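You operate a simulated robot arm through the tools that you are given. There is no shell and no other tool. Be economical: measure what you need, move in short steps, check, and stop when the job is done.

You run a simulated robot arm. Do the job below in one go: nothing can be reset, and whatever is moved stays where it is left.

TASK
Stand each marker in the hole of its colour and cap it.
Fine: tips up; the pen cup stays.

Only the result counts: the job must be done as asked and must still hold three seconds after the hand-in. Knocking over, shifting, dropping, spilling or breaking anything else fails it. Lids that push on must go on centred and level and be pressed home; caps that screw on are set level and turned clockwise until they are tight.

THE ROBOT
A 6-joint arm with a two-finger parallel gripper, fixed in place. Base frame: the origin is at the foot of the arm, x ahead of it, y to its left, z up; the work surface is at about z = 0. Readings come in m, rad, newtons and seconds.
With the tool pointing down near the work surface it reaches from about 0.14 to 0.58 m from the base axis. Its first joint turns from -1.152 to 1.152 rad. Payload 2.1 kg.
The TCP is the grasp point between the finger pads, 0.03 m short of the fingertips. In the tool frame z runs along the fingers and y along their closing line. Largest opening 0.094 m; finger width 0.028, thickness 0.01; the body of the gripper, 0.05 by 0.096 m, starts 0.055 m behind the TCP.
Orientation is that of the tool frame in the base frame, as a unit quaternion [w, x, y, z]. With the fingers straight down and closing along the base's y, the tool's x points along the base's -x, its y along +y and its z along -z.

THE INTERFACE
- The arm moves only by the tool nudge_tool. Its argument "targets" is a list of rows, each a list of 3 entries, a list of its own where there are three numbers: the turn, a rotation vector about the tool's x, y, z in degrees, then the shift along the tool's x, y, z in m, then the finger opening in m, from 0 to 0.094. In form: [[[rx, ry, rz], [x, y, z], grip], ...]. A call has 1 to 20 rows; each row is the pose to reach, as a shift and turn from the pose commanded when the call began, along the tool's axes at that moment. Each row takes 0.2 s and may step no farther than 0.05 m and 0.15 rad from the row before; otherwise, or with a gripper value out of range, the whole call is refused. A pose out of reach is approached as far as the arm can. The call stops where the force on the tool passes 40 N (or 10 N more than at its start, if that is more) or the arm is blocked; 0.2 s more then pass. The fingers move at their own pace (about 0.072 m/s each) and stop on an object; they squeeze with about 21 N. The grip force told is the motor's: it shows also when the fingers shut on nothing. Time passes only in rows, and 0.2 s behind the last, so rows that repeat a pose let the fingers close. The reply holds the time, the measured pose of the TCP, the force on the tool along the base axes, the opening and the grip force, in the units named above and with some noise.
- Cameras (640 x 400 px; columns grow to the right, rows downward): "scene" is fixed at [0.0709, -0.386, 0.495]; the picture's right is [0.60, -0.80, 0.00], its down [-0.37, -0.28, -0.89] and it looks along [0.71, 0.54, -0.46] (base axes); focal length 307 px, centre (320, 200). "wrist" rides on the gripper at [0.076, 0.014, -0.102] in the tool frame; the picture's right is [-0.18, 0.98, 0.00], its down [-0.75, -0.14, -0.64] and it looks along [-0.63, -0.12, 0.77] (tool axes); focal length 243 px, centre (320, 200).
- grab_frame(camera): a new picture of that camera. The clock stands still meanwhile.
- measure_at(camera, pixels): there is no depth. For up to 12 entries [column, row, z] of the newest picture of that camera ("zoom" is the newest enlarged one), the place [x, y] in the base frame at which the ray of that pixel passes the height z, good to about 0.003 m. The clock stands still meanwhile.
- close_up(camera, box): a new picture of the part [left, top, right, bottom] of that camera's present view, enlarged. The clock stands still meanwhile.
- close_job(): hands the job in; it is judged then, once.

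Keep the steps short. Do not move on a guess: measure, check each grasp and each placing, and mend mistakes. In all there are 80 turns and 34 pictures (those below and enlarged ones count). Leave the gripper open and the arm clear of the work at the hand-in unless told otherwise, and finish with a single line.

The tools are called after "Request:" as a command line: name --argument value ..., lists and objects as JSON in quotes. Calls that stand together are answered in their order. nudge_tool: Moves the arm, as the interface text tells. Its arguments: {"type":"object","properties":{"targets":{"type":"array","items":{"type":"array"}}},"required":["targets"]} The other tools are called the same way: grab_frame (camera) takes a picture; measure_at (camera, pixels) gives the place at which the rays of pixels pass given heights; close_up (camera, box) takes an enlarged picture of a part of a camera's view; close_job () hands the job in.

At the start:

```text
t: 0.0
eef_pos: [0.3371, -0.1176, 0.3756]
tcp_rot: [0.0, 0.0, 1.0, 0.0]
force: [-0.8, 0.5, 0.4]
opening: 0.0938
grasp_force: 0.1
```

scene: 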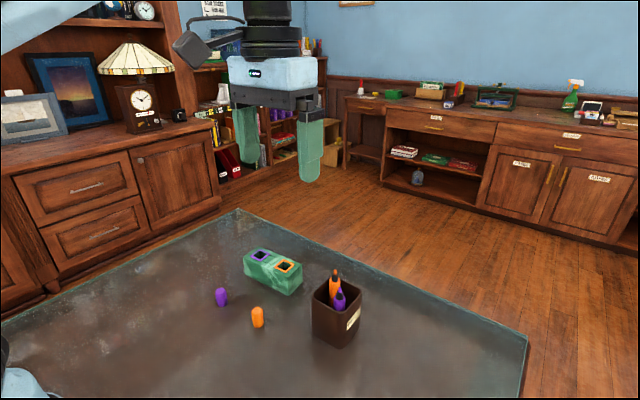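
wrist: 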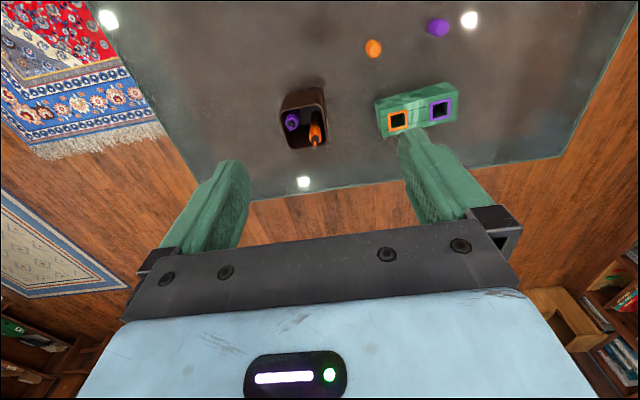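

I see a pen cup with two markers (orange, purple), a green block with purple and orange square holes, and two caps on the table. I'll enlarge both views before measuring.

Request:
close_up --camera "scene" --box '[200, 230, 380, 360]'

Request:
close_up --camera "wrist" --box '[260, 0, 480, 160]'

```text
3.08 times, centred on (290, 295) of scene
```

zoom: 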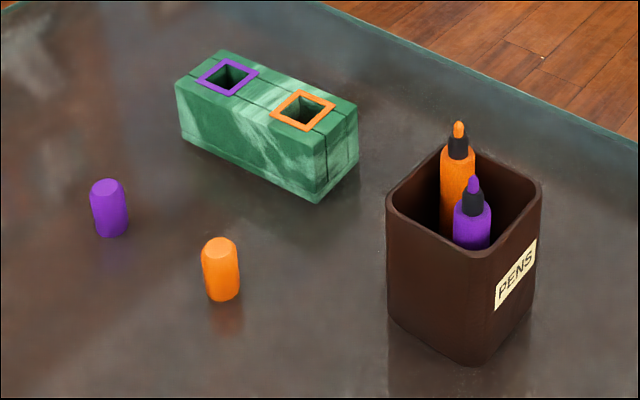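

```text
2.50 times, centred on (370, 80) of wrist
```

zoom: 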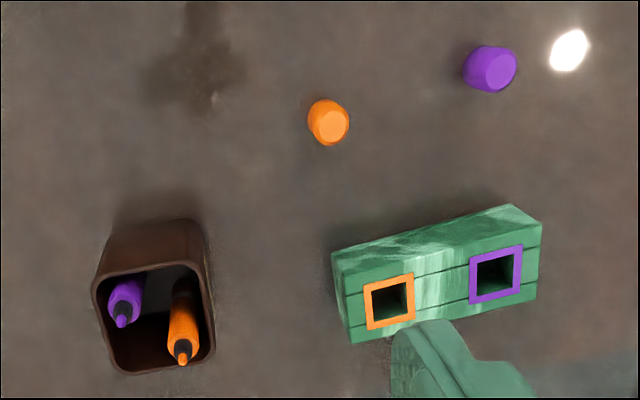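

Scene view pixels: purple cap base (221.8,306), top (220.8,291); orange cap base (258,327), top (257,310); tips orange (334.8,270.3), purple (339.7,288.5). I'll triangulate these with the wrist view.

Request:
measure_at --camera "scene" --pixels '[[334.8, 270.3, 0.09], [334.8, 270.3, 0.13], [339.7, 288.5, 0.08], [339.7, 288.5, 0.12], [220.8, 290.8, 0.02], [220.8, 290.8, 0.04], [257.2, 310.3, 0.02], [257.2, 310.3, 0.04], [260.2, 255.6, 0.03], [260.2, 255.6, 0.06], [284.8, 266.6, 0.03], [284.8, 266.6, 0.06]]'

Request:
measure_at --camera "wrist" --pixels '[[314.8, 143.6, 0.09], [314.8, 143.6, 0.13], [290.8, 129.2, 0.08], [290.8, 129.2, 0.12], [441.6, 28, 0.02], [441.6, 28, 0.04], [375.2, 50.8, 0.02], [375.2, 50.8, 0.04], [440.4, 109.2, 0.03], [440.4, 109.2, 0.06], [398, 120, 0.03], [398, 120, 0.06]]'

```text
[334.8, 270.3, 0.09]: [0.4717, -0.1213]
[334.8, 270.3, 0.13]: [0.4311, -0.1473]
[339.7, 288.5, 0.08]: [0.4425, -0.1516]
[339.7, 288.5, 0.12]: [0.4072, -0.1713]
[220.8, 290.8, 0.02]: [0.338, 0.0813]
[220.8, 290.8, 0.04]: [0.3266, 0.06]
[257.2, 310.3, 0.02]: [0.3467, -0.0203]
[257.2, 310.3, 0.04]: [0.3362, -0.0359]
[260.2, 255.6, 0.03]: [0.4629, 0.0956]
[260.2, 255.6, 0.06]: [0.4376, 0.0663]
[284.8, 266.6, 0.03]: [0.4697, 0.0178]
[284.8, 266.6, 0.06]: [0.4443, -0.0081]
```

```text
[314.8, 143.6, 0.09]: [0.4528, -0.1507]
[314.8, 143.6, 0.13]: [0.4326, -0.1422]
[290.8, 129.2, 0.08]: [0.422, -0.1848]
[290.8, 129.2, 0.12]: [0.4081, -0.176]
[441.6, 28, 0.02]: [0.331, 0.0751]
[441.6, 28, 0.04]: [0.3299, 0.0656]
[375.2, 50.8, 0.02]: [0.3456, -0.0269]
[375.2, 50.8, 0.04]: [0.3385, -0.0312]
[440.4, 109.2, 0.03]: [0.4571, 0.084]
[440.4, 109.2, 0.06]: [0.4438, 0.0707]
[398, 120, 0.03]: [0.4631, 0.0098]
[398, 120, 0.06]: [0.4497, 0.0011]
```

Triangulated: orange tip ≈ (0.435,-0.144,0.125), purple tip ≈ (0.407,-0.174,0.121). Cap tops are at z≈0.031, purple at (0.331,0.069) and orange at (0.341,-0.029). The block top is at z≈0.047. Next I lower the arm beside the cup to look into it.

Request:
nudge_tool --targets '[[[0, 0, 0], [0.012, -0.011, 0.03], 0.094], [[0, 0, 0], [0.024, -0.022, 0.06], 0.094], [[0, 0, 0], [0.036, -0.033, 0.09], 0.094], [[0, 0, 0], [0.047, -0.042, 0.115], 0.094], [[0, 0, 0], [0.047, -0.042, 0.115], 0.094]]'

Request:
close_up --camera "wrist" --box '[220, 60, 460, 210]'

```text
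t: 1.2
eef_pos: [0.2877, -0.1575, 0.2618]
tcp_rot: [-0.001, 0.0, 1.0, 0.0]
force: [-0.4, -0.3, 0.1]
opening: 0.0939
grasp_force: 0.0
```

```text
2.67 times, centred on (340, 135) of wrist
```

zoom: 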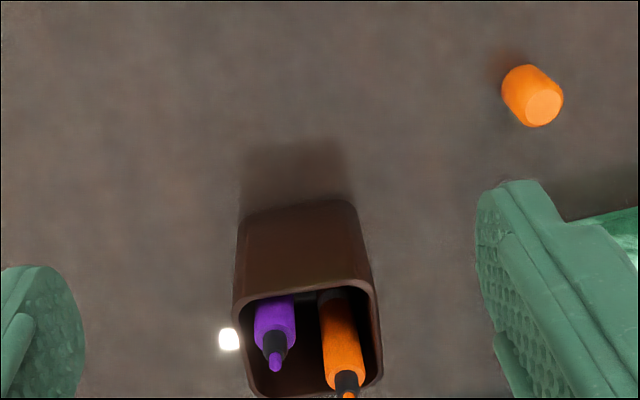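

The cup is lower in the picture than expected, so I take a tighter enlargement of its mouth around (340,185).

Request:
close_up --camera "wrist" --box '[284, 150, 396, 220]'

Request:
close_up --camera "scene" --box '[290, 260, 386, 320]'

```text
5.71 times, centred on (340, 185) of wrist
```

zoom: 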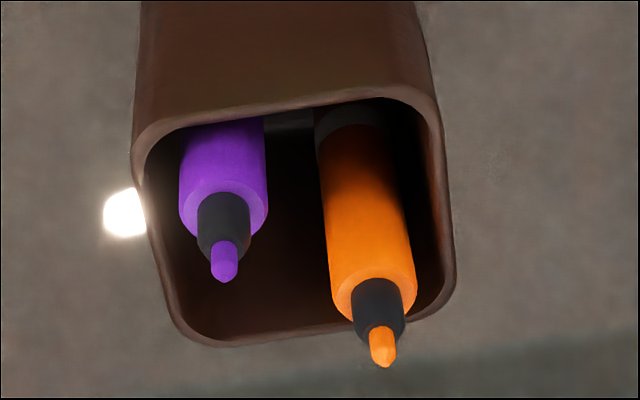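

```text
6.67 times, centred on (338, 290) of scene
```

zoom: 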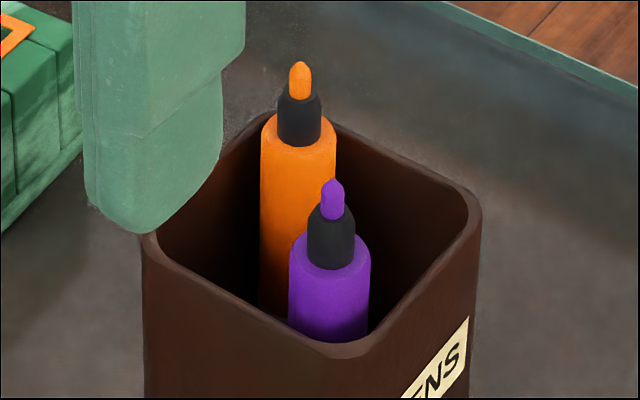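

I'll measure marker tips, shoulders and cup rim corners in both views.

Request:
measure_at --camera "wrist" --pixels '[[351.2, 213.35, 0.12], [351.2, 213.35, 0.13], [348.9, 200.4, 0.1], [348.9, 200.4, 0.11], [323.4, 198.1, 0.12], [323.4, 198.1, 0.13], [322.85, 185.7, 0.1], [322.85, 185.7, 0.11], [308.5, 172.7, 0.09], [360.5, 167.0, 0.09], [362.5, 203.0, 0.09], [317.0, 210.0, 0.09]]'

Request:
measure_at --camera "scene" --pixels '[[335, 269.9, 0.12], [335, 269.9, 0.13], [334.85, 280.7, 0.1], [334.85, 280.7, 0.11], [339.8, 287.45, 0.12], [339.8, 287.45, 0.13], [339.5, 298.7, 0.1], [339.5, 298.7, 0.11], [340.2, 313.0, 0.09], [311.7, 296.0, 0.09], [334.5, 276.5, 0.09], [362.0, 290.7, 0.09]]'

```text
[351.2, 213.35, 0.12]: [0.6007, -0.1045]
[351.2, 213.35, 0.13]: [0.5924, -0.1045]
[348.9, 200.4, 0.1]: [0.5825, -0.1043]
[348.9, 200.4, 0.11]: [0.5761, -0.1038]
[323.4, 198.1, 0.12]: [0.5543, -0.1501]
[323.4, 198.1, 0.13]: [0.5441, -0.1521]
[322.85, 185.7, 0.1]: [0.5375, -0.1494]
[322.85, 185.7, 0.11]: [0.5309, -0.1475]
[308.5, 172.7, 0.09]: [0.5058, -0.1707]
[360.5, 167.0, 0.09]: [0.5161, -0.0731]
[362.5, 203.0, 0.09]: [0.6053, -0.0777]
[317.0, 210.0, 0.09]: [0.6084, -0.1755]
```

```text
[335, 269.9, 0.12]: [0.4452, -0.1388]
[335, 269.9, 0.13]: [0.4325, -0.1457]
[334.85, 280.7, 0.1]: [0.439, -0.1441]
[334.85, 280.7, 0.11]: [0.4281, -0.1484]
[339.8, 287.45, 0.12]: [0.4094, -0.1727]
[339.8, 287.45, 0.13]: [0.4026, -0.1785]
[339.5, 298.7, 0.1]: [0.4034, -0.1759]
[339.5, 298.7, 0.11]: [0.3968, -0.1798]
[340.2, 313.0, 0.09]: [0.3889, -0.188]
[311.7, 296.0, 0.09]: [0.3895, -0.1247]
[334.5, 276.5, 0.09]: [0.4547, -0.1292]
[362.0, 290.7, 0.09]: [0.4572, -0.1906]
```

The wrist ray results seem to belong to the older picture, so I converted them to the new camera position. Both views then agree:

| Item | Reading |
|---|---|
| Cup rim | z≈0.09 |
| Orange shoulder | ≈(0.434,-0.145,0.103) |
| Purple shoulder | ≈(0.404,-0.176,0.10) |
| Marker diameter | ≈21 mm |

Next I move sideways over the block and caps for an accurate view of the holes.

Request:
nudge_tool --targets '[[[0, 0, 0], [0, 0.047, 0], 0.094], [[0, 0, 0], [0, 0.094, 0], 0.094], [[0, 0, 0], [0, 0.141, 0], 0.094], [[0, 0, 0], [0, 0.186, 0], 0.094], [[0, 0, 0], [0, 0.186, 0], 0.094]]'

Request:
grab_frame --camera "wrist"

Request:
close_up --camera "wrist" --box '[240, 60, 432, 180]'

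```text
t: 2.4
eef_pos: [0.2883, 0.0256, 0.2621]
tcp_rot: [-0.001, 0.0, 1.0, 0.001]
force: [-0.2, -0.3, 0.4]
opening: 0.0941
grasp_force: 0.1
```

```text
26 pictures are left
```

wrist: 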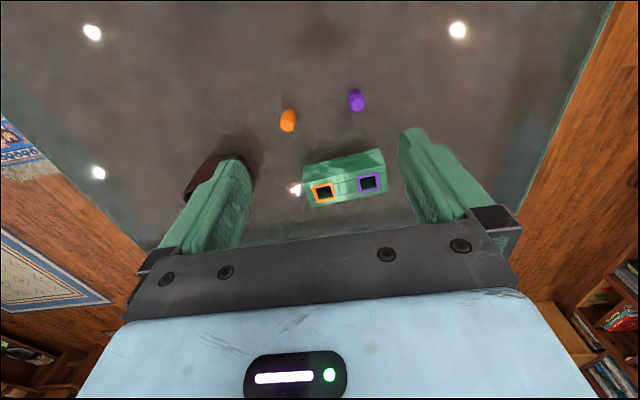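

```text
3.33 times, centred on (336, 120) of wrist
```

zoom: 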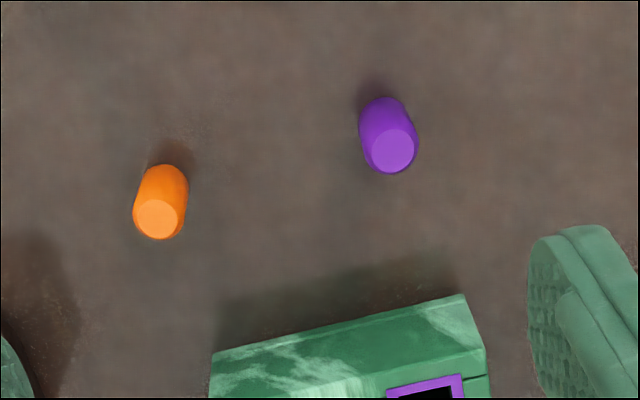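

The block lies at columns 300–388, rows 148–208. I enlarge it for hole corners.

Request:
close_up --camera "wrist" --box '[288, 145, 400, 215]'

Request:
close_up --camera "scene" --box '[210, 235, 322, 305]'

```text
5.71 times, centred on (344, 180) of wrist
```

zoom: 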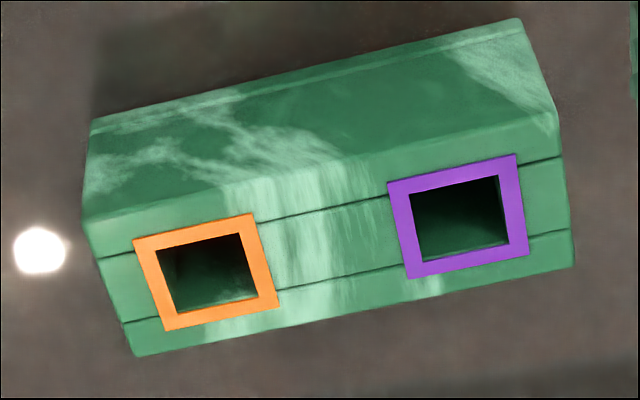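

```text
5.71 times, centred on (266, 270) of scene
```

zoom: 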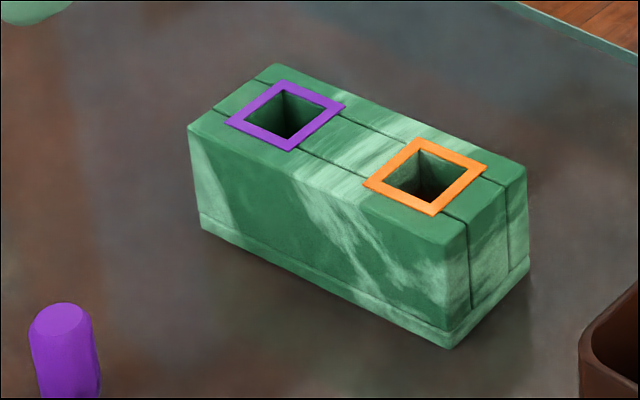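

Hole frame centres are at wrist (324.2,192.85) orange and (368.35,183.4) purple, and scene (284.5,265.9) orange and (259.7,255.0) purple. I measure them and the cap tops.

Request:
measure_at --camera "wrist" --pixels '[[324.2, 192.85, 0.04], [324.2, 192.85, 0.05], [324.2, 192.85, 0.06], [368.35, 183.4, 0.04], [368.35, 183.4, 0.05], [368.35, 183.4, 0.06], [286.8, 126, 0.025], [286.8, 126, 0.03], [286.8, 126, 0.035], [357.9, 105.6, 0.025], [357.9, 105.6, 0.03], [357.9, 105.6, 0.035]]'

Request:
measure_at --camera "scene" --pixels '[[284.5, 265.9, 0.04], [284.5, 265.9, 0.05], [284.5, 265.9, 0.06], [259.7, 255, 0.04], [259.7, 255, 0.05], [259.7, 255, 0.06], [257.2, 310.3, 0.025], [257.2, 310.3, 0.03], [257.2, 310.3, 0.035], [220.85, 290.65, 0.025], [220.85, 290.65, 0.03], [220.85, 290.65, 0.035]]'

```text
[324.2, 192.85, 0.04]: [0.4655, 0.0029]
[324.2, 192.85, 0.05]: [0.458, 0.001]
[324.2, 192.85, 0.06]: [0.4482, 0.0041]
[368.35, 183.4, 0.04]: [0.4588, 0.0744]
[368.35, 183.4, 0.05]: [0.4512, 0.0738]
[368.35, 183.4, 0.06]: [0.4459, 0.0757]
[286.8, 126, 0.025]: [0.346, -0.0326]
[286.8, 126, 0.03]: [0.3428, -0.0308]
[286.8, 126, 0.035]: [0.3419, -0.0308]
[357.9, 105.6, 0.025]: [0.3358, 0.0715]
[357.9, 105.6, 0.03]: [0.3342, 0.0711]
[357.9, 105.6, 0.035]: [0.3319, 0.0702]
```

```text
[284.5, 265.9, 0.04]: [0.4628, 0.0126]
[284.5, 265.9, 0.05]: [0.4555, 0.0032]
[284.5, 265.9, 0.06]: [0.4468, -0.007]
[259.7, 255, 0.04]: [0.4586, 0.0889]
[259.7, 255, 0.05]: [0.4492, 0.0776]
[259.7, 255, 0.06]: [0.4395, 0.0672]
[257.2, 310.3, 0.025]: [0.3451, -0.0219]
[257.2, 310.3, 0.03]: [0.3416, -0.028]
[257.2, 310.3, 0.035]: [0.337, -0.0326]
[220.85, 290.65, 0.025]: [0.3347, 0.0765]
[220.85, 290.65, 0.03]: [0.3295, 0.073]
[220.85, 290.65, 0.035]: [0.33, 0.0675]
```

The hole frames are at orange (0.456,0.0025) and purple (0.450,0.0755), with the top at ≈0.051. The caps are at orange (0.341,-0.030) and purple (0.332,0.071), with tops at ≈0.032. I move above the orange marker at z 0.19, turning 30° so the fingers stay clear of the purple marker.

Request:
nudge_tool --targets '[[[0, 0, -5], [-0.0243, -0.0284, 0.012], 0.05], [[0, 0, -10], [-0.0486, -0.0569, 0.024], 0.05], [[0, 0, -15], [-0.0729, -0.0853, 0.036], 0.05], [[0, 0, -20], [-0.0971, -0.1137, 0.048], 0.05], [[0, 0, -25], [-0.1214, -0.1422, 0.06], 0.05], [[0, 0, -30], [-0.1457, -0.1706, 0.072], 0.05], [[0, 0, -30], [-0.1457, -0.1706, 0.072], 0.05]]'

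Request:
close_up --camera "scene" --box '[270, 210, 398, 290]'

```text
t: 4.0
eef_pos: [0.4357, -0.1451, 0.1903]
tcp_rot: [-0.001, -0.26, 0.966, -0.001]
force: [0.4, -0.6, 0.5]
opening: 0.0499
grasp_force: 0.2
```

```text
5.00 times, centred on (334, 250) of scene
```

zoom: 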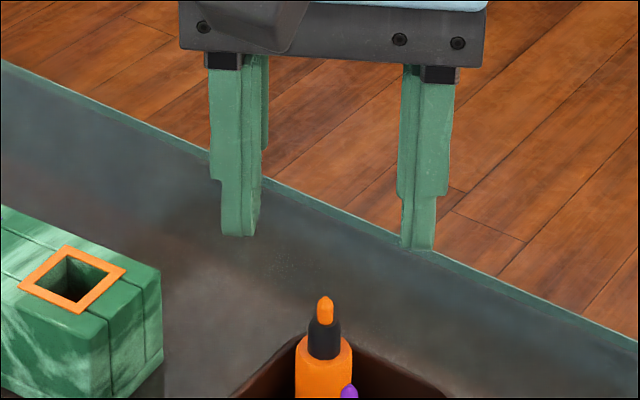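

The fingers straddle the orange marker evenly (columns 255/403, marker at 323 in the zoom). I lower to z≈0.124, which leaves the fingertips just above the rim, and check.

Request:
nudge_tool --targets '[[[0, 0, 0], [0, 0, 0.022], 0.05], [[0, 0, 0], [0, 0, 0.044], 0.05], [[0, 0, 0], [0, 0, 0.066], 0.05], [[0, 0, 0], [0, 0, 0.066], 0.05]]'

Request:
close_up --camera "scene" --box '[282, 240, 394, 310]'

```text
t: 5.0
eef_pos: [0.4351, -0.1446, 0.1241]
tcp_rot: [-0.001, -0.259, 0.966, 0.0]
force: [-0.6, -0.5, 30.3]
opening: 0.0503
grasp_force: 0.2
```

```text
5.71 times, centred on (338, 275) of scene
```

zoom: 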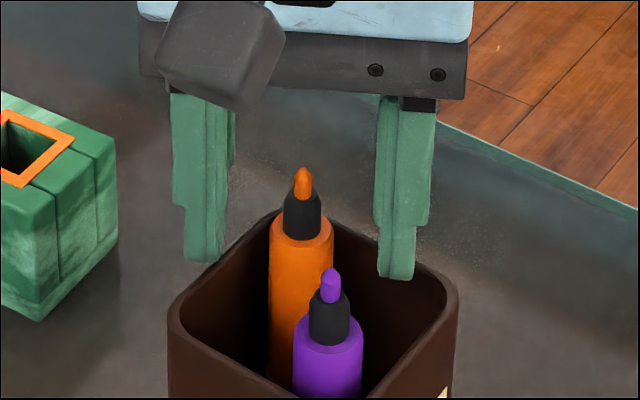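

Force reads 30 N upward, so the fingertips rest on the rim (rim ≈0.094). They still overlap about 13 mm of the body. I rise 2.5 mm straight away, then close.

Request:
nudge_tool --targets '[[[0, 0, 0], [0, 0, -0.0025], 0.05], [[0, 0, 0], [0, 0, -0.0025], 0.036], [[0, 0, 0], [0, 0, -0.0025], 0.026], [[0, 0, 0], [0, 0, -0.0025], 0.01], [[0, 0, 0], [0, 0, -0.0025], 0.01], [[0, 0, 0], [0, 0, -0.0025], 0.01]]'

Request:
close_up --camera "scene" --box '[282, 240, 394, 310]'

```text
t: 6.4
eef_pos: [0.4349, -0.1437, 0.1255]
tcp_rot: [0.0, -0.259, 0.966, 0.0]
force: [-0.2, 0.1, 0.8]
opening: 0.0186
grasp_force: 21.2
```

```text
5.71 times, centred on (338, 275) of scene
```

zoom: 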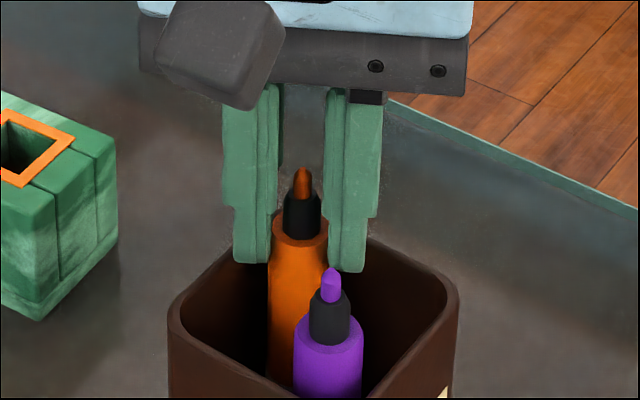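

The fingers stopped at 18.6 mm with 21 N, so the marker is held. I lift it straight up by 0.115 m.

Request:
nudge_tool --targets '[[[0, 0, 0], [0, 0, -0.015], 0.01], [[0, 0, 0], [0, 0, -0.035], 0.01], [[0, 0, 0], [0, 0, -0.06], 0.01], [[0, 0, 0], [0, 0, -0.09], 0.01], [[0, 0, 0], [0, 0, -0.115], 0.01], [[0, 0, 0], [0, 0, -0.115], 0.01]]'

Request:
close_up --camera "scene" --box '[210, 160, 402, 280]'

```text
t: 7.8
eef_pos: [0.4349, -0.1453, 0.2409]
tcp_rot: [0.0, -0.259, 0.966, -0.001]
force: [0.7, 0.3, -0.1]
opening: 0.0185
grasp_force: 21.2
```

```text
3.33 times, centred on (306, 220) of scene
```

zoom: 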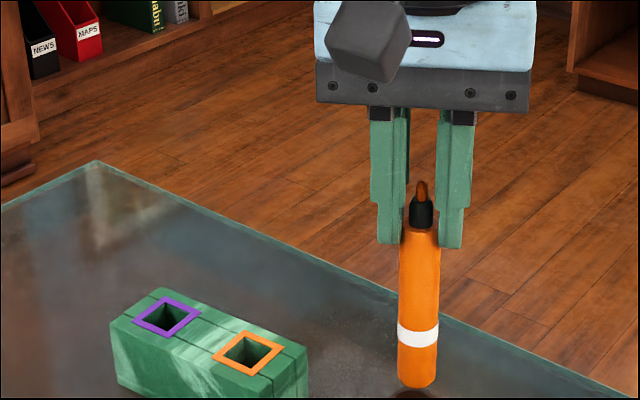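

The marker hangs upright. I check where its bottom is, at scene pixel ≈(334.8,274).

Request:
measure_at --camera "scene" --pixels '[[334.8, 274, 0.11], [334.8, 274, 0.12], [334.8, 274, 0.13], [336.6, 229, 0.215], [336.6, 229, 0.225]]'

Request:
grab_frame --camera "wrist"

```text
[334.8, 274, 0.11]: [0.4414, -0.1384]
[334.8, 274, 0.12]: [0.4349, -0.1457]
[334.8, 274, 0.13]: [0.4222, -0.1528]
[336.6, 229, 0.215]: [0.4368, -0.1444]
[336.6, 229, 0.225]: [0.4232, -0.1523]
```

```text
18 pictures are left
```

wrist: 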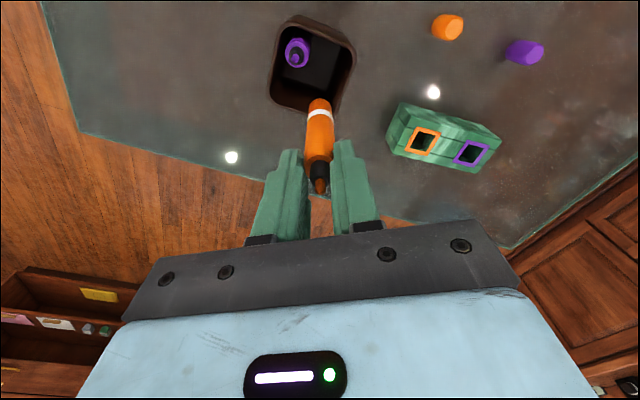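

The marker is upright within 1 mm in the wrist view and its bottom is at z≈0.12, clear of everything. I carry it over the orange hole.

Request:
nudge_tool --targets '[[[0, 0, 0], [-0.0236, 0.0293, 0], 0.01], [[0, 0, 0], [-0.0471, 0.0586, 0], 0.01], [[0, 0, 0], [-0.0707, 0.0878, 0], 0.01], [[0, 0, 0], [-0.0942, 0.1171, 0], 0.01], [[0, 0, 0], [-0.0942, 0.1171, 0], 0.01], [[0, 0, 0], [-0.0942, 0.1171, 0.03], 0.01], [[0, 0, 0], [-0.0942, 0.1171, 0.055], 0.01], [[0, 0, 0], [-0.0942, 0.1171, 0.055], 0.01]]'

Request:
close_up --camera "scene" --box '[214, 190, 342, 270]'

Request:
close_up --camera "wrist" --box '[256, 90, 384, 170]'

```text
t: 9.6
eef_pos: [0.458, 0.0047, 0.1842]
tcp_rot: [0.001, -0.259, 0.966, 0.0]
force: [0.3, 0.1, -0.9]
opening: 0.0182
grasp_force: 21.0
```

```text
5.00 times, centred on (278, 230) of scene
```

zoom: 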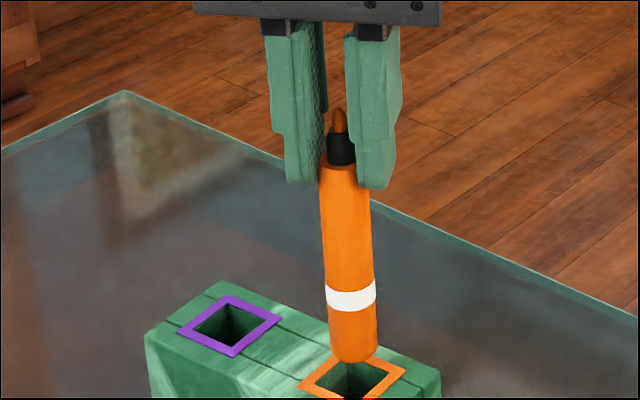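

```text
5.00 times, centred on (320, 130) of wrist
```

zoom: 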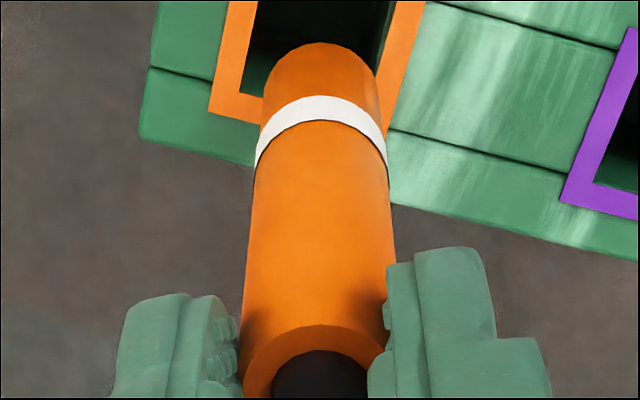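

The marker bottom is about 12 mm above the hole and in line with it (zoom 353 vs 352). I lower it 0.03 m and check the force.

Request:
nudge_tool --targets '[[[0, 0, 0], [0, 0, 0.01], 0.01], [[0, 0, 0], [0, 0, 0.02], 0.01], [[0, 0, 0], [0, 0, 0.03], 0.01]]'

Request:
close_up --camera "scene" --box '[220, 210, 348, 290]'

```text
t: 10.4
eef_pos: [0.4575, 0.0037, 0.1551]
tcp_rot: [0.0, -0.259, 0.966, 0.001]
force: [0.7, -1.2, 16.1]
opening: 0.0187
grasp_force: 21.2
```

```text
5.00 times, centred on (284, 250) of scene
```

zoom: 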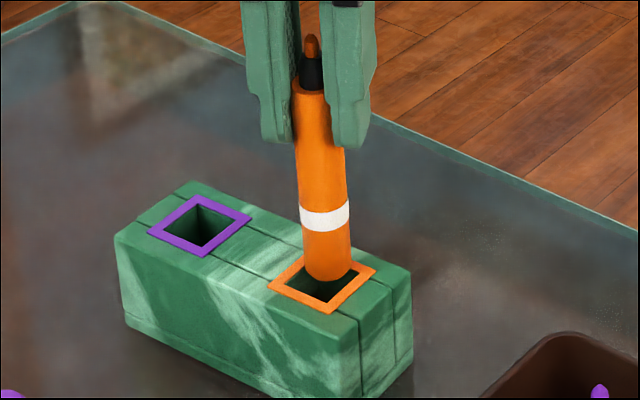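

Force is 16 N. The marker is resting on the far frame edge and has slid up about 17 mm in the grip. I measure its bottom centre (zoom ≈(327,271)) and the visible frame corners.

Request:
measure_at --camera "zoom" --pixels '[[327, 271, 0.052], [327, 283, 0.052], [303, 268, 0.052], [351, 268, 0.052], [268, 286, 0.052], [376, 266, 0.052], [330, 314, 0.052], [323, 305, 0.052], [322, 279, 0.052], [284, 284, 0.052]]'

```text
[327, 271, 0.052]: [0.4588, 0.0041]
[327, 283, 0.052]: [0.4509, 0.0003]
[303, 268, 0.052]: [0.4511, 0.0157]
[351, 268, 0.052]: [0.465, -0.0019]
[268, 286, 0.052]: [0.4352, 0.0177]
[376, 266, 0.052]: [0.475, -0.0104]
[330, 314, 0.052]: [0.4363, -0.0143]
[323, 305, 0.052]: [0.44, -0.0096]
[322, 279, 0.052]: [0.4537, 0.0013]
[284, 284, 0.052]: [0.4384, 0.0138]
```

The frame centre is ≈(0.4555,0.003) and the marker bottom is ≈(0.4585,0.0055). It sits too far away by about 4 mm, along the tool's +x. I raise 3 mm, shift 4 mm in tool +x and lower gently.

Request:
nudge_tool --targets '[[[0, 0, 0], [0, 0, -0.004], 0.01], [[0, 0, 0], [0.004, -0.0005, -0.004], 0.01], [[0, 0, 0], [0.004, -0.0005, -0.004], 0.01], [[0, 0, 0], [0.004, -0.0005, 0.001], 0.01], [[0, 0, 0], [0.004, -0.0005, 0.006], 0.01]]'

Request:
close_up --camera "scene" --box '[220, 210, 348, 290]'

```text
t: 11.6
eef_pos: [0.455, 0.0021, 0.1507]
tcp_rot: [0.0, -0.259, 0.966, 0.0]
force: [-1.5, -0.6, 16.3]
opening: 0.0185
grasp_force: 20.7
```

```text
5.00 times, centred on (284, 250) of scene
```

zoom: 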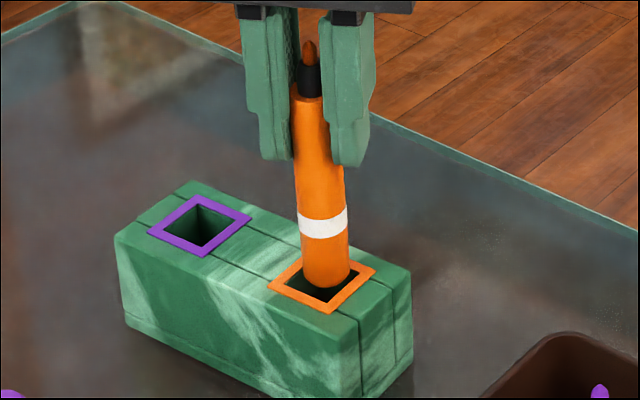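

It is still blocked at 16 N. I look from the wrist side to see which edge holds it.

Request:
close_up --camera "wrist" --box '[272, 65, 400, 145]'

```text
5.00 times, centred on (336, 105) of wrist
```

zoom: 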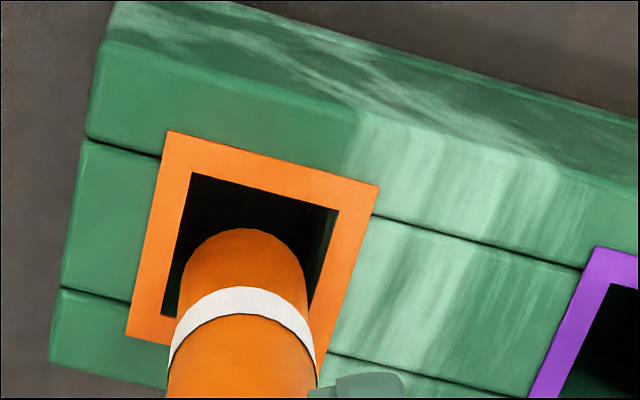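

This view is clear: the marker bottom centre is ≈(244,286) and the hole centre is ≈(249,261), at about 6 px/mm. The marker needs about 3.5 mm more in tool +x and 1 mm in tool +y. I raise, shift and lower again.

Request:
nudge_tool --targets '[[[0, 0, 0], [0, 0, -0.005], 0.01], [[0, 0, 0], [0.0035, 0.001, -0.005], 0.01], [[0, 0, 0], [0.0035, 0.001, -0.005], 0.01], [[0, 0, 0], [0.0035, 0.001, 0], 0.01], [[0, 0, 0], [0.0035, 0.001, 0.005], 0.01]]'

```text
t: 12.8
eef_pos: [0.4521, 0.0019, 0.1456]
tcp_rot: [0.0, -0.258, 0.966, 0.0]
force: [-0.1, -0.2, -0.1]
opening: 0.0183
grasp_force: 21.0
```

Force is zero 5 mm lower, so it has entered the hole. I keep lowering gently and watch the force.

Request:
nudge_tool --targets '[[[0, 0, 0], [0, 0, 0.008], 0.01], [[0, 0, 0], [0, 0, 0.016], 0.01], [[0, 0, 0], [0, 0, 0.024], 0.01]]'

Request:
close_up --camera "scene" --box '[220, 210, 348, 290]'

```text
t: 13.6
eef_pos: [0.4511, 0.0016, 0.1211]
tcp_rot: [0.0, -0.257, 0.966, 0.0]
force: [0.6, -0.3, 0.1]
opening: 0.0184
grasp_force: 21.0
```

```text
5.00 times, centred on (284, 250) of scene
```

zoom: 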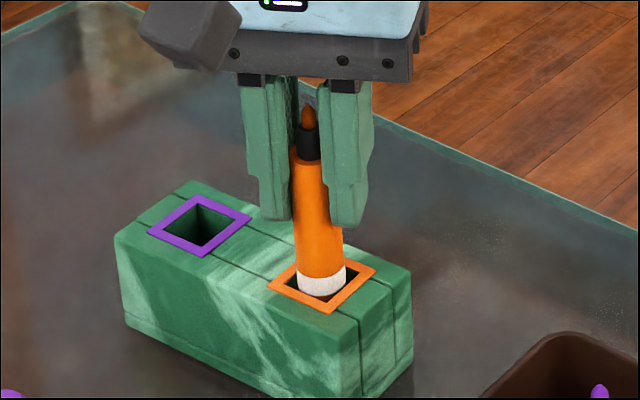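

It is in the hole, with the white band at the frame. I continue down to the floor.

Request:
nudge_tool --targets '[[[0, 0, 0], [0, 0, 0.006], 0.01], [[0, 0, 0], [0, 0, 0.011], 0.01], [[0, 0, 0], [0, 0, 0.015], 0.01]]'

```text
t: 14.4
eef_pos: [0.4517, 0.0015, 0.1078]
tcp_rot: [0.0, -0.259, 0.966, 0.0]
force: [-0.6, 0.2, 2.4]
opening: 0.0183
grasp_force: 20.8
```

Request:
nudge_tool --targets '[[[0, 0, 0], [0, 0, 0.002], 0.01], [[0, 0, 0], [0, 0, 0.004], 0.01], [[0, 0, 0], [0, 0, 0.004], 0.01]]'

```text
t: 15.2
eef_pos: [0.4514, 0.0019, 0.102]
tcp_rot: [0.0, -0.259, 0.966, 0.0]
force: [0.3, 0.9, 15.5]
opening: 0.0187
grasp_force: 21.1
```

15 N upward: the marker stands on the hole floor. I relieve the load by 1.5 mm, open the fingers and rise clear.

Request:
nudge_tool --targets '[[[0, 0, 0], [0, 0, -0.0015], 0.01], [[0, 0, 0], [0, 0, -0.0015], 0.03], [[0, 0, 0], [0, 0, -0.0015], 0.05], [[0, 0, 0], [0, 0, -0.0015], 0.05], [[0, 0, 0], [0, 0, -0.03], 0.05], [[0, 0, 0], [0, 0, -0.06], 0.05], [[0, 0, 0], [0, 0, -0.1], 0.05], [[0, 0, 0], [0, 0, -0.1], 0.05]]'

Request:
grab_frame --camera "wrist"

Request:
close_up --camera "scene" --box '[220, 210, 380, 310]'

```text
t: 17.0
eef_pos: [0.4515, 0.0016, 0.2033]
tcp_rot: [0.0, -0.259, 0.966, -0.001]
force: [0.0, 0.7, 0.0]
opening: 0.0499
grasp_force: 0.1
```

```text
11 pictures are left
```

wrist: 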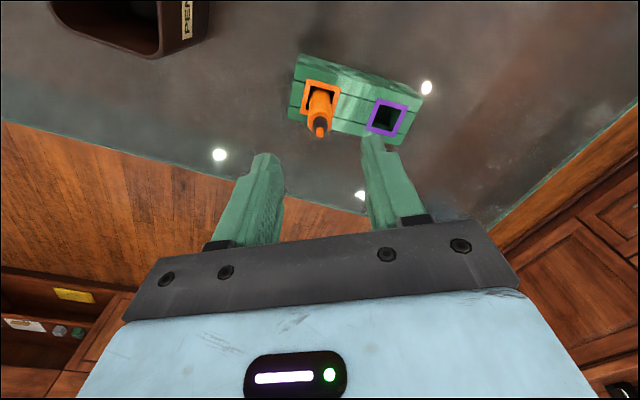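

```text
4.00 times, centred on (300, 260) of scene
```

zoom: 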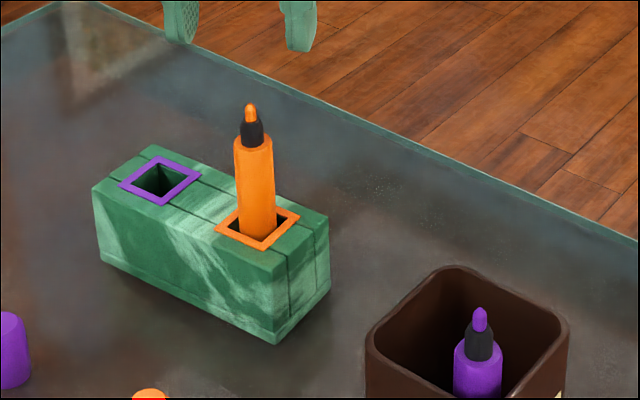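

The orange marker stands upright in its hole. I triangulate its tip, and the purple hole, for the next placements.

Request:
measure_at --camera "wrist" --pixels '[[319.5, 134, 0.12], [319.5, 134, 0.125], [319.5, 134, 0.13], [319.5, 134, 0.135], [386.5, 117.5, 0.051], [386.5, 117.5, 0.051], [320.5, 98, 0.051], [320.5, 98, 0.051]]'

Request:
measure_at --camera "scene" --pixels '[[282.5, 236.2, 0.12], [282.5, 236.2, 0.125], [282.5, 236.2, 0.13], [282.5, 236.2, 0.135], [283, 245.7, 0.1], [283, 245.7, 0.105], [283, 245.7, 0.11], [259.8, 255.1, 0.051], [259.8, 255.1, 0.051]]'

```text
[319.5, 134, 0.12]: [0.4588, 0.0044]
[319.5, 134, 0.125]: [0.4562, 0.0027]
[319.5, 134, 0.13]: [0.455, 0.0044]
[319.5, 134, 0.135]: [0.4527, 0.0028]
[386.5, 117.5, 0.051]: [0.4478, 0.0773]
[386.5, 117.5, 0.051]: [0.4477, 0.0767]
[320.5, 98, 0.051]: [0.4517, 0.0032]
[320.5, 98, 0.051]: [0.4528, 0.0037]
```

```text
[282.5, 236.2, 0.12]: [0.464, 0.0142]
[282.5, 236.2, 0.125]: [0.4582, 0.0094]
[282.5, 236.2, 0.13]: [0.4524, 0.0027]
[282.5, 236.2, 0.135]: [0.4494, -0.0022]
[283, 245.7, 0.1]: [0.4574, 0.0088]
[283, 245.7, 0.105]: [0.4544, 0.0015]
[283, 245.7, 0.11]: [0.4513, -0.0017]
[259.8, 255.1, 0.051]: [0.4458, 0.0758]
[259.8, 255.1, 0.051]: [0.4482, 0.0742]
```

The orange marker axis is ≈(0.454,0.0035) with its tip at z≈0.129, and the purple hole is ≈(0.4475,0.0755). Next I go above the purple marker (≈0.406,-0.175), descend to z≈0.126 (fingertips just above the rim) and grip.

Request:
nudge_tool --targets '[[[0, 0, 0], [0.0255, -0.026, 0], 0.05], [[0, 0, 0], [0.0511, -0.0521, 0], 0.05], [[0, 0, 0], [0.0766, -0.0781, 0], 0.05], [[0, 0, 0], [0.1022, -0.1042, 0], 0.05], [[0, 0, 0], [0.1277, -0.1302, 0], 0.05], [[0, 0, 0], [0.1277, -0.1302, 0], 0.05], [[0, 0, 0], [0.1277, -0.1302, 0.025], 0.05], [[0, 0, 0], [0.1277, -0.1302, 0.045], 0.05], [[0, 0, 0], [0.1277, -0.1302, 0.06], 0.05], [[0, 0, 0], [0.1277, -0.1302, 0.06], 0.05]]'

Request:
close_up --camera "scene" --box '[282, 250, 394, 320]'

```text
t: 19.2
eef_pos: [0.4059, -0.1754, 0.1421]
tcp_rot: [0.0, -0.259, 0.966, 0.0]
force: [-0.2, 0.1, 0.2]
opening: 0.0499
grasp_force: 0.0
```

```text
5.71 times, centred on (338, 285) of scene
```

zoom: 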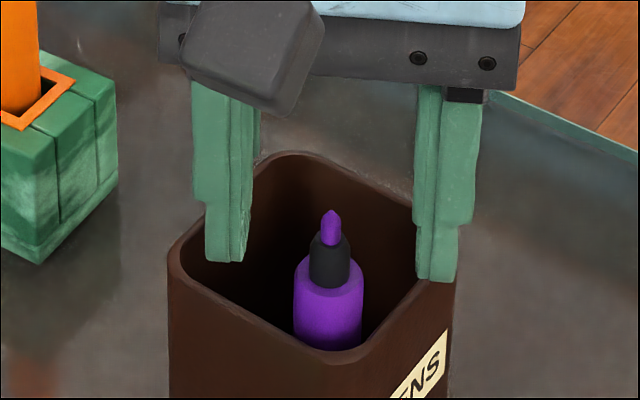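

The fingers straddle the marker (248/417, marker at 330). I descend to 0.126 and close.

Request:
nudge_tool --targets '[[[0, 0, 0], [0, 0, 0.01], 0.05], [[0, 0, 0], [0, 0, 0.016], 0.05], [[0, 0, 0], [0, 0, 0.016], 0.04], [[0, 0, 0], [0, 0, 0.016], 0.026], [[0, 0, 0], [0, 0, 0.016], 0.01], [[0, 0, 0], [0, 0, 0.016], 0.01], [[0, 0, 0], [0, 0, 0.016], 0.01]]'

```text
t: 20.8
eef_pos: [0.4058, -0.1755, 0.1262]
tcp_rot: [0.0, -0.259, 0.966, 0.001]
force: [-0.5, 0.0, -0.2]
opening: 0.0184
grasp_force: 20.8
```

Held at 18.4 mm. I lift high (0.15 m) so it passes well over the standing orange marker, carry it to the purple hole and lower to just above it.

Request:
nudge_tool --targets '[[[0, 0, 0], [0, 0, -0.015], 0.01], [[0, 0, 0], [0, 0, -0.04], 0.01], [[0, 0, 0], [0, 0, -0.08], 0.01], [[0, 0, 0], [0, 0, -0.12], 0.01], [[0, 0, 0], [0, 0, -0.15], 0.01], [[0, 0, 0], [-0.0266, 0.0327, -0.15], 0.01], [[0, 0, 0], [-0.0533, 0.0654, -0.15], 0.01], [[0, 0, 0], [-0.08, 0.098, -0.15], 0.01], [[0, 0, 0], [-0.1066, 0.1307, -0.15], 0.01], [[0, 0, 0], [-0.1333, 0.1634, -0.15], 0.01], [[0, 0, 0], [-0.1599, 0.1961, -0.15], 0.01], [[0, 0, 0], [-0.1599, 0.1961, -0.15], 0.01], [[0, 0, 0], [-0.1599, 0.1961, -0.12], 0.01], [[0, 0, 0], [-0.1599, 0.1961, -0.085], 0.01], [[0, 0, 0], [-0.1599, 0.1961, -0.056], 0.01], [[0, 0, 0], [-0.1599, 0.1961, -0.056], 0.01]]'

Request:
close_up --camera "wrist" --box '[240, 60, 400, 160]'

```text
t: 24.2
eef_pos: [0.4458, 0.0728, 0.1813]
tcp_rot: [0.0, -0.259, 0.966, -0.001]
force: [0.7, -0.3, -1.1]
opening: 0.0181
grasp_force: 20.9
```

```text
4.00 times, centred on (320, 110) of wrist
```

zoom: 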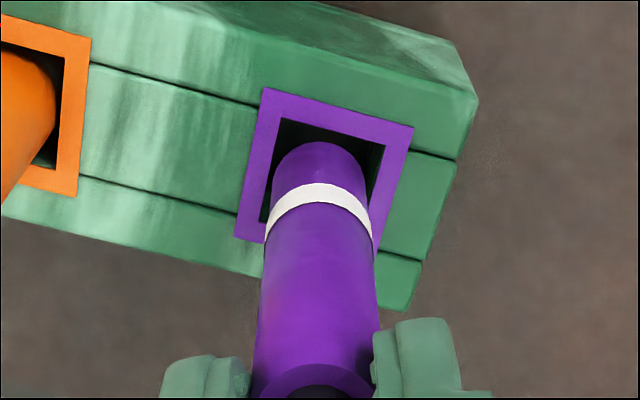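

The marker bottom is ≈(320,185) and the hole ≈(322,183) in the zoom. Allowing for the remaining 9 mm of height, the marker needs about 2 mm in tool -x. I shift and lower, watching the force.

Request:
nudge_tool --targets '[[[0, 0, 0], [-0.0019, 0.0005, 0], 0.01], [[0, 0, 0], [-0.0019, 0.0005, 0.006], 0.01], [[0, 0, 0], [-0.0019, 0.0005, 0.011], 0.01], [[0, 0, 0], [-0.0019, 0.0005, 0.014], 0.01]]'

```text
t: 25.2
eef_pos: [0.4484, 0.0758, 0.1673]
tcp_rot: [0.0, -0.259, 0.966, 0.001]
force: [-0.7, 0.6, -0.7]
opening: 0.0185
grasp_force: 20.6
```

Request:
nudge_tool --targets '[[[0, 0, 0], [0, 0, 0.004], 0.01], [[0, 0, 0], [0, 0, 0.008], 0.01], [[0, 0, 0], [0, 0, 0.012], 0.01]]'

```text
t: 26.0
eef_pos: [0.4488, 0.0755, 0.1562]
tcp_rot: [0.0, -0.258, 0.966, -0.001]
force: [0.0, -0.1, -0.5]
opening: 0.0182
grasp_force: 20.9
```

No force, so it is inside the hole. I continue to the floor.

Request:
nudge_tool --targets '[[[0, 0, 0], [0, 0, 0.008], 0.01], [[0, 0, 0], [0, 0, 0.016], 0.01], [[0, 0, 0], [0, 0, 0.023], 0.01], [[0, 0, 0], [0, 0, 0.027], 0.01]]'

```text
t: 27.0
eef_pos: [0.4475, 0.0765, 0.1293]
tcp_rot: [0.0, -0.259, 0.966, 0.0]
force: [0.0, -0.6, 10.7]
opening: 0.0183
grasp_force: 21.4
```

10.7 N: the purple marker is on the floor of its hole. I relieve 1 mm, open and rise clear.

Request:
nudge_tool --targets '[[[0, 0, 0], [0, 0, -0.001], 0.01], [[0, 0, 0], [0, 0, -0.001], 0.03], [[0, 0, 0], [0, 0, -0.001], 0.05], [[0, 0, 0], [0, 0, -0.001], 0.05], [[0, 0, 0], [0, 0, -0.03], 0.05], [[0, 0, 0], [0, 0, -0.06], 0.05], [[0, 0, 0], [0, 0, -0.09], 0.05], [[0, 0, 0], [0, 0, -0.09], 0.05]]'

Request:
close_up --camera "scene" --box '[210, 205, 338, 285]'

```text
t: 28.8
eef_pos: [0.4476, 0.0754, 0.2191]
tcp_rot: [0.0, -0.259, 0.966, 0.0]
force: [-0.1, -0.7, 0.3]
opening: 0.0498
grasp_force: 0.1
```

```text
5.00 times, centred on (274, 245) of scene
```

zoom: 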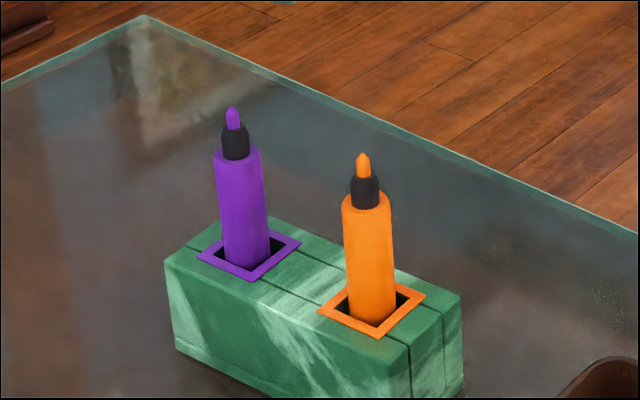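

Both markers stand upright. Next is the orange cap at ≈(0.341,-0.030): I move over it, descend so the fingertips are about 7 mm above the table, and close.

Request:
nudge_tool --targets '[[[0, 0, 0], [0.0363, -0.0095, 0], 0.05], [[0, 0, 0], [0.0725, -0.019, 0], 0.05], [[0, 0, 0], [0.1088, -0.0285, 0], 0.05], [[0, 0, 0], [0.145, -0.038, 0], 0.05], [[0, 0, 0], [0.145, -0.038, 0.04], 0.05], [[0, 0, 0], [0.145, -0.038, 0.08], 0.05], [[0, 0, 0], [0.145, -0.038, 0.12], 0.05], [[0, 0, 0], [0.145, -0.038, 0.14], 0.05], [[0, 0, 0], [0.145, -0.038, 0.14], 0.05]]'

Request:
close_up --camera "wrist" --box '[240, 80, 400, 180]'

```text
t: 30.8
eef_pos: [0.3406, -0.0288, 0.0784]
tcp_rot: [0.0, -0.258, 0.966, 0.0]
force: [0.8, -0.5, 0.8]
opening: 0.05
grasp_force: 0.0
```

```text
4.00 times, centred on (320, 130) of wrist
```

zoom: 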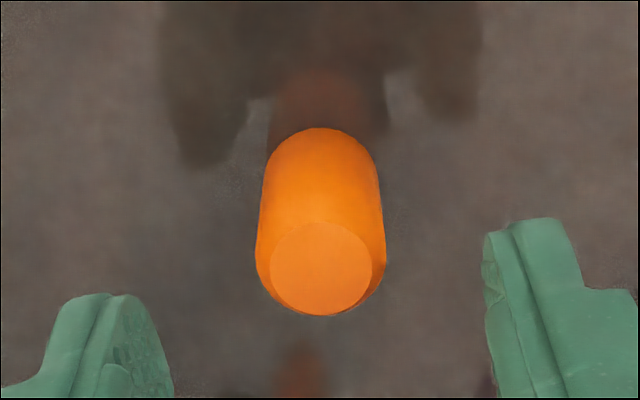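

The cap is centred between the fingers. I descend 40 mm and close.

Request:
nudge_tool --targets '[[[0, 0, 0], [0, 0, 0.02], 0.05], [[0, 0, 0], [0, 0, 0.0405], 0.05], [[0, 0, 0], [0, 0, 0.0405], 0.04], [[0, 0, 0], [0, 0, 0.0405], 0.026], [[0, 0, 0], [0, 0, 0.0405], 0.012], [[0, 0, 0], [0, 0, 0.0405], 0.012], [[0, 0, 0], [0, 0, 0.0405], 0.012]]'

```text
t: 32.4
eef_pos: [0.3404, -0.0288, 0.0392]
tcp_rot: [0.0, -0.259, 0.966, 0.0]
force: [0.1, 0.7, -0.2]
opening: 0.0212
grasp_force: 20.4
```

The cap is gripped at 21.2 mm. I lift it 0.165 m and carry it above the orange marker tip (≈0.4544,0.003).

Request:
nudge_tool --targets '[[[0, 0, 0], [0, 0, -0.015], 0.012], [[0, 0, 0], [0, 0, -0.055], 0.012], [[0, 0, 0], [0, 0, -0.095], 0.012], [[0, 0, 0], [0, 0, -0.135], 0.012], [[0, 0, 0], [0, 0, -0.165], 0.012], [[0, 0, 0], [-0.0382, -0.0098, -0.165], 0.012], [[0, 0, 0], [-0.0764, -0.0197, -0.165], 0.012], [[0, 0, 0], [-0.1146, -0.0295, -0.165], 0.012], [[0, 0, 0], [-0.1146, -0.0295, -0.165], 0.012], [[0, 0, 0], [-0.1146, -0.0295, -0.143], 0.012], [[0, 0, 0], [-0.1146, -0.0295, -0.143], 0.012]]'

Request:
close_up --camera "wrist" --box '[240, 100, 400, 200]'

Request:
close_up --camera "scene" --box '[230, 200, 342, 270]'

```text
t: 34.8
eef_pos: [0.4543, 0.0023, 0.1811]
tcp_rot: [0.0, -0.258, 0.966, 0.0]
force: [0.6, 0.1, 0.0]
opening: 0.0211
grasp_force: 20.7
```

```text
4.00 times, centred on (320, 150) of wrist
```

zoom: 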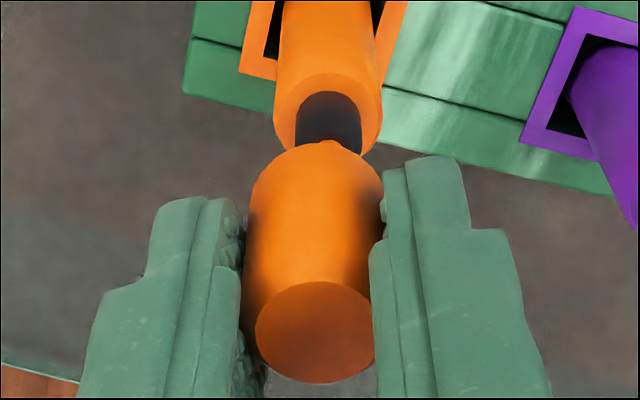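

```text
5.71 times, centred on (286, 235) of scene
```

zoom: 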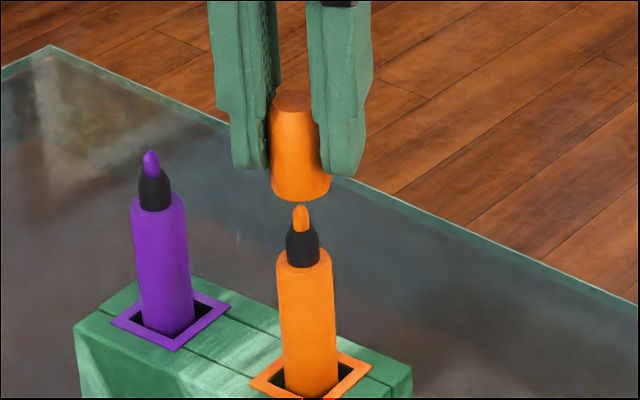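

The cap sits just above the tip. Both views say the marker is about 1 mm toward tool +y. I shift by that and lower 20 mm with the force watched.

Request:
nudge_tool --targets '[[[0, 0, 0], [-0.0007, 0.001, 0], 0.012], [[0, 0, 0], [-0.0007, 0.001, 0.006], 0.012], [[0, 0, 0], [-0.0007, 0.001, 0.012], 0.012], [[0, 0, 0], [-0.0007, 0.001, 0.016], 0.012], [[0, 0, 0], [-0.0007, 0.001, 0.02], 0.012]]'

```text
t: 36.0
eef_pos: [0.4547, 0.0036, 0.1612]
tcp_rot: [0.0, -0.26, 0.966, 0.0]
force: [-0.7, -0.8, -0.4]
opening: 0.0208
grasp_force: 20.9
```

No force, so the tip is inside. I lower another 10 mm.

Request:
nudge_tool --targets '[[[0, 0, 0], [0, 0, 0.004], 0.012], [[0, 0, 0], [0, 0, 0.007], 0.012], [[0, 0, 0], [0, 0, 0.01], 0.012]]'

```text
t: 36.8
eef_pos: [0.4558, 0.0036, 0.1512]
tcp_rot: [0.0, -0.259, 0.966, 0.0]
force: [0.6, 0.2, -0.2]
opening: 0.0209
grasp_force: 20.6
```

Request:
nudge_tool --targets '[[[0, 0, 0], [0, 0, 0.003], 0.012], [[0, 0, 0], [0, 0, 0.006], 0.012], [[0, 0, 0], [0, 0, 0.008], 0.012]]'

```text
t: 37.6
eef_pos: [0.4554, 0.0023, 0.1439]
tcp_rot: [0.001, -0.259, 0.966, 0.0]
force: [-0.5, 2.0, 23.9]
opening: 0.0203
grasp_force: 20.3
```

23.9 N at the height expected for contact with the shoulder. I press on a little further.

Request:
nudge_tool --targets '[[[0, 0, 0], [0, 0, 0.002], 0.012], [[0, 0, 0], [0, 0, 0.004], 0.012]]'

Request:
close_up --camera "scene" --box '[230, 205, 342, 275]'

```text
t: 38.0
eef_pos: [0.4551, 0.0035, 0.1439]
tcp_rot: [-0.001, -0.258, 0.966, 0.001]
force: [-0.2, 0.8, 15.7]
opening: 0.0202
grasp_force: 21.1
stopped in row 1: the force on the tool passed its limit (the readings are from after the stop); the commanded pose is now the measured one
```

```text
5.71 times, centred on (286, 240) of scene
```

zoom: 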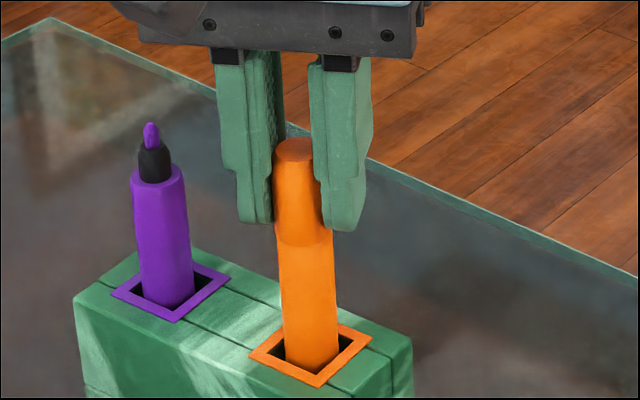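

The force limit (40 N) was reached with no further travel, and the cap sits level and flush on the shoulder. I release, rise and go above the purple cap (0.332,0.071).

Request:
nudge_tool --targets '[[[0, 0, 0], [0, 0, 0], 0.03], [[0, 0, 0], [0, 0, 0], 0.05], [[0, 0, 0], [0, 0, 0], 0.05], [[0, 0, 0], [0, 0, -0.04], 0.05], [[0, 0, 0], [0, 0, -0.08], 0.05], [[0, 0, 0], [0.0181, 0.0301, -0.08], 0.05], [[0, 0, 0], [0.0363, 0.0602, -0.08], 0.05], [[0, 0, 0], [0.0544, 0.0903, -0.08], 0.05], [[0, 0, 0], [0.0725, 0.1204, -0.08], 0.05], [[0, 0, 0], [0.0725, 0.1204, -0.04], 0.05], [[0, 0, 0], [0.0725, 0.1204, 0], 0.05], [[0, 0, 0], [0.0725, 0.1204, 0.04], 0.05], [[0, 0, 0], [0.0725, 0.1204, 0.065], 0.05], [[0, 0, 0], [0.0725, 0.1204, 0.065], 0.05]]'

Request:
close_up --camera "wrist" --box '[240, 80, 400, 180]'

```text
t: 41.0
eef_pos: [0.3324, 0.0718, 0.0789]
tcp_rot: [0.0, -0.259, 0.966, 0.001]
force: [-0.7, -0.6, -0.2]
opening: 0.05
grasp_force: 0.0
```

```text
4.00 times, centred on (320, 130) of wrist
```

zoom: 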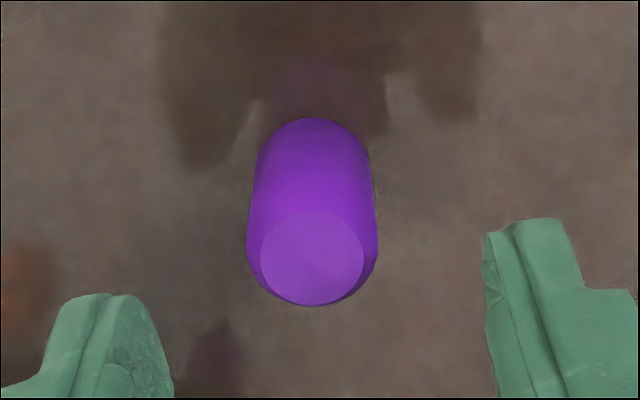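

The cap is centred to within about 2 mm. I correct by +1.8 mm in x and -1.2 mm in y, descend and close.

Request:
nudge_tool --targets '[[[0, 0, 0], [0.0018, -0.0012, 0.01], 0.05], [[0, 0, 0], [0.0018, -0.0012, 0.03], 0.05], [[0, 0, 0], [0.0018, -0.0012, 0.0405], 0.05], [[0, 0, 0], [0.0018, -0.0012, 0.0405], 0.04], [[0, 0, 0], [0.0018, -0.0012, 0.0405], 0.026], [[0, 0, 0], [0.0018, -0.0012, 0.0405], 0.012], [[0, 0, 0], [0.0018, -0.0012, 0.0405], 0.012], [[0, 0, 0], [0.0018, -0.0012, 0.0405], 0.012]]'

```text
t: 42.8
eef_pos: [0.332, 0.0692, 0.0375]
tcp_rot: [0.0, -0.26, 0.966, 0.0]
force: [-0.5, 0.8, 0.4]
opening: 0.0211
grasp_force: 21.0
```

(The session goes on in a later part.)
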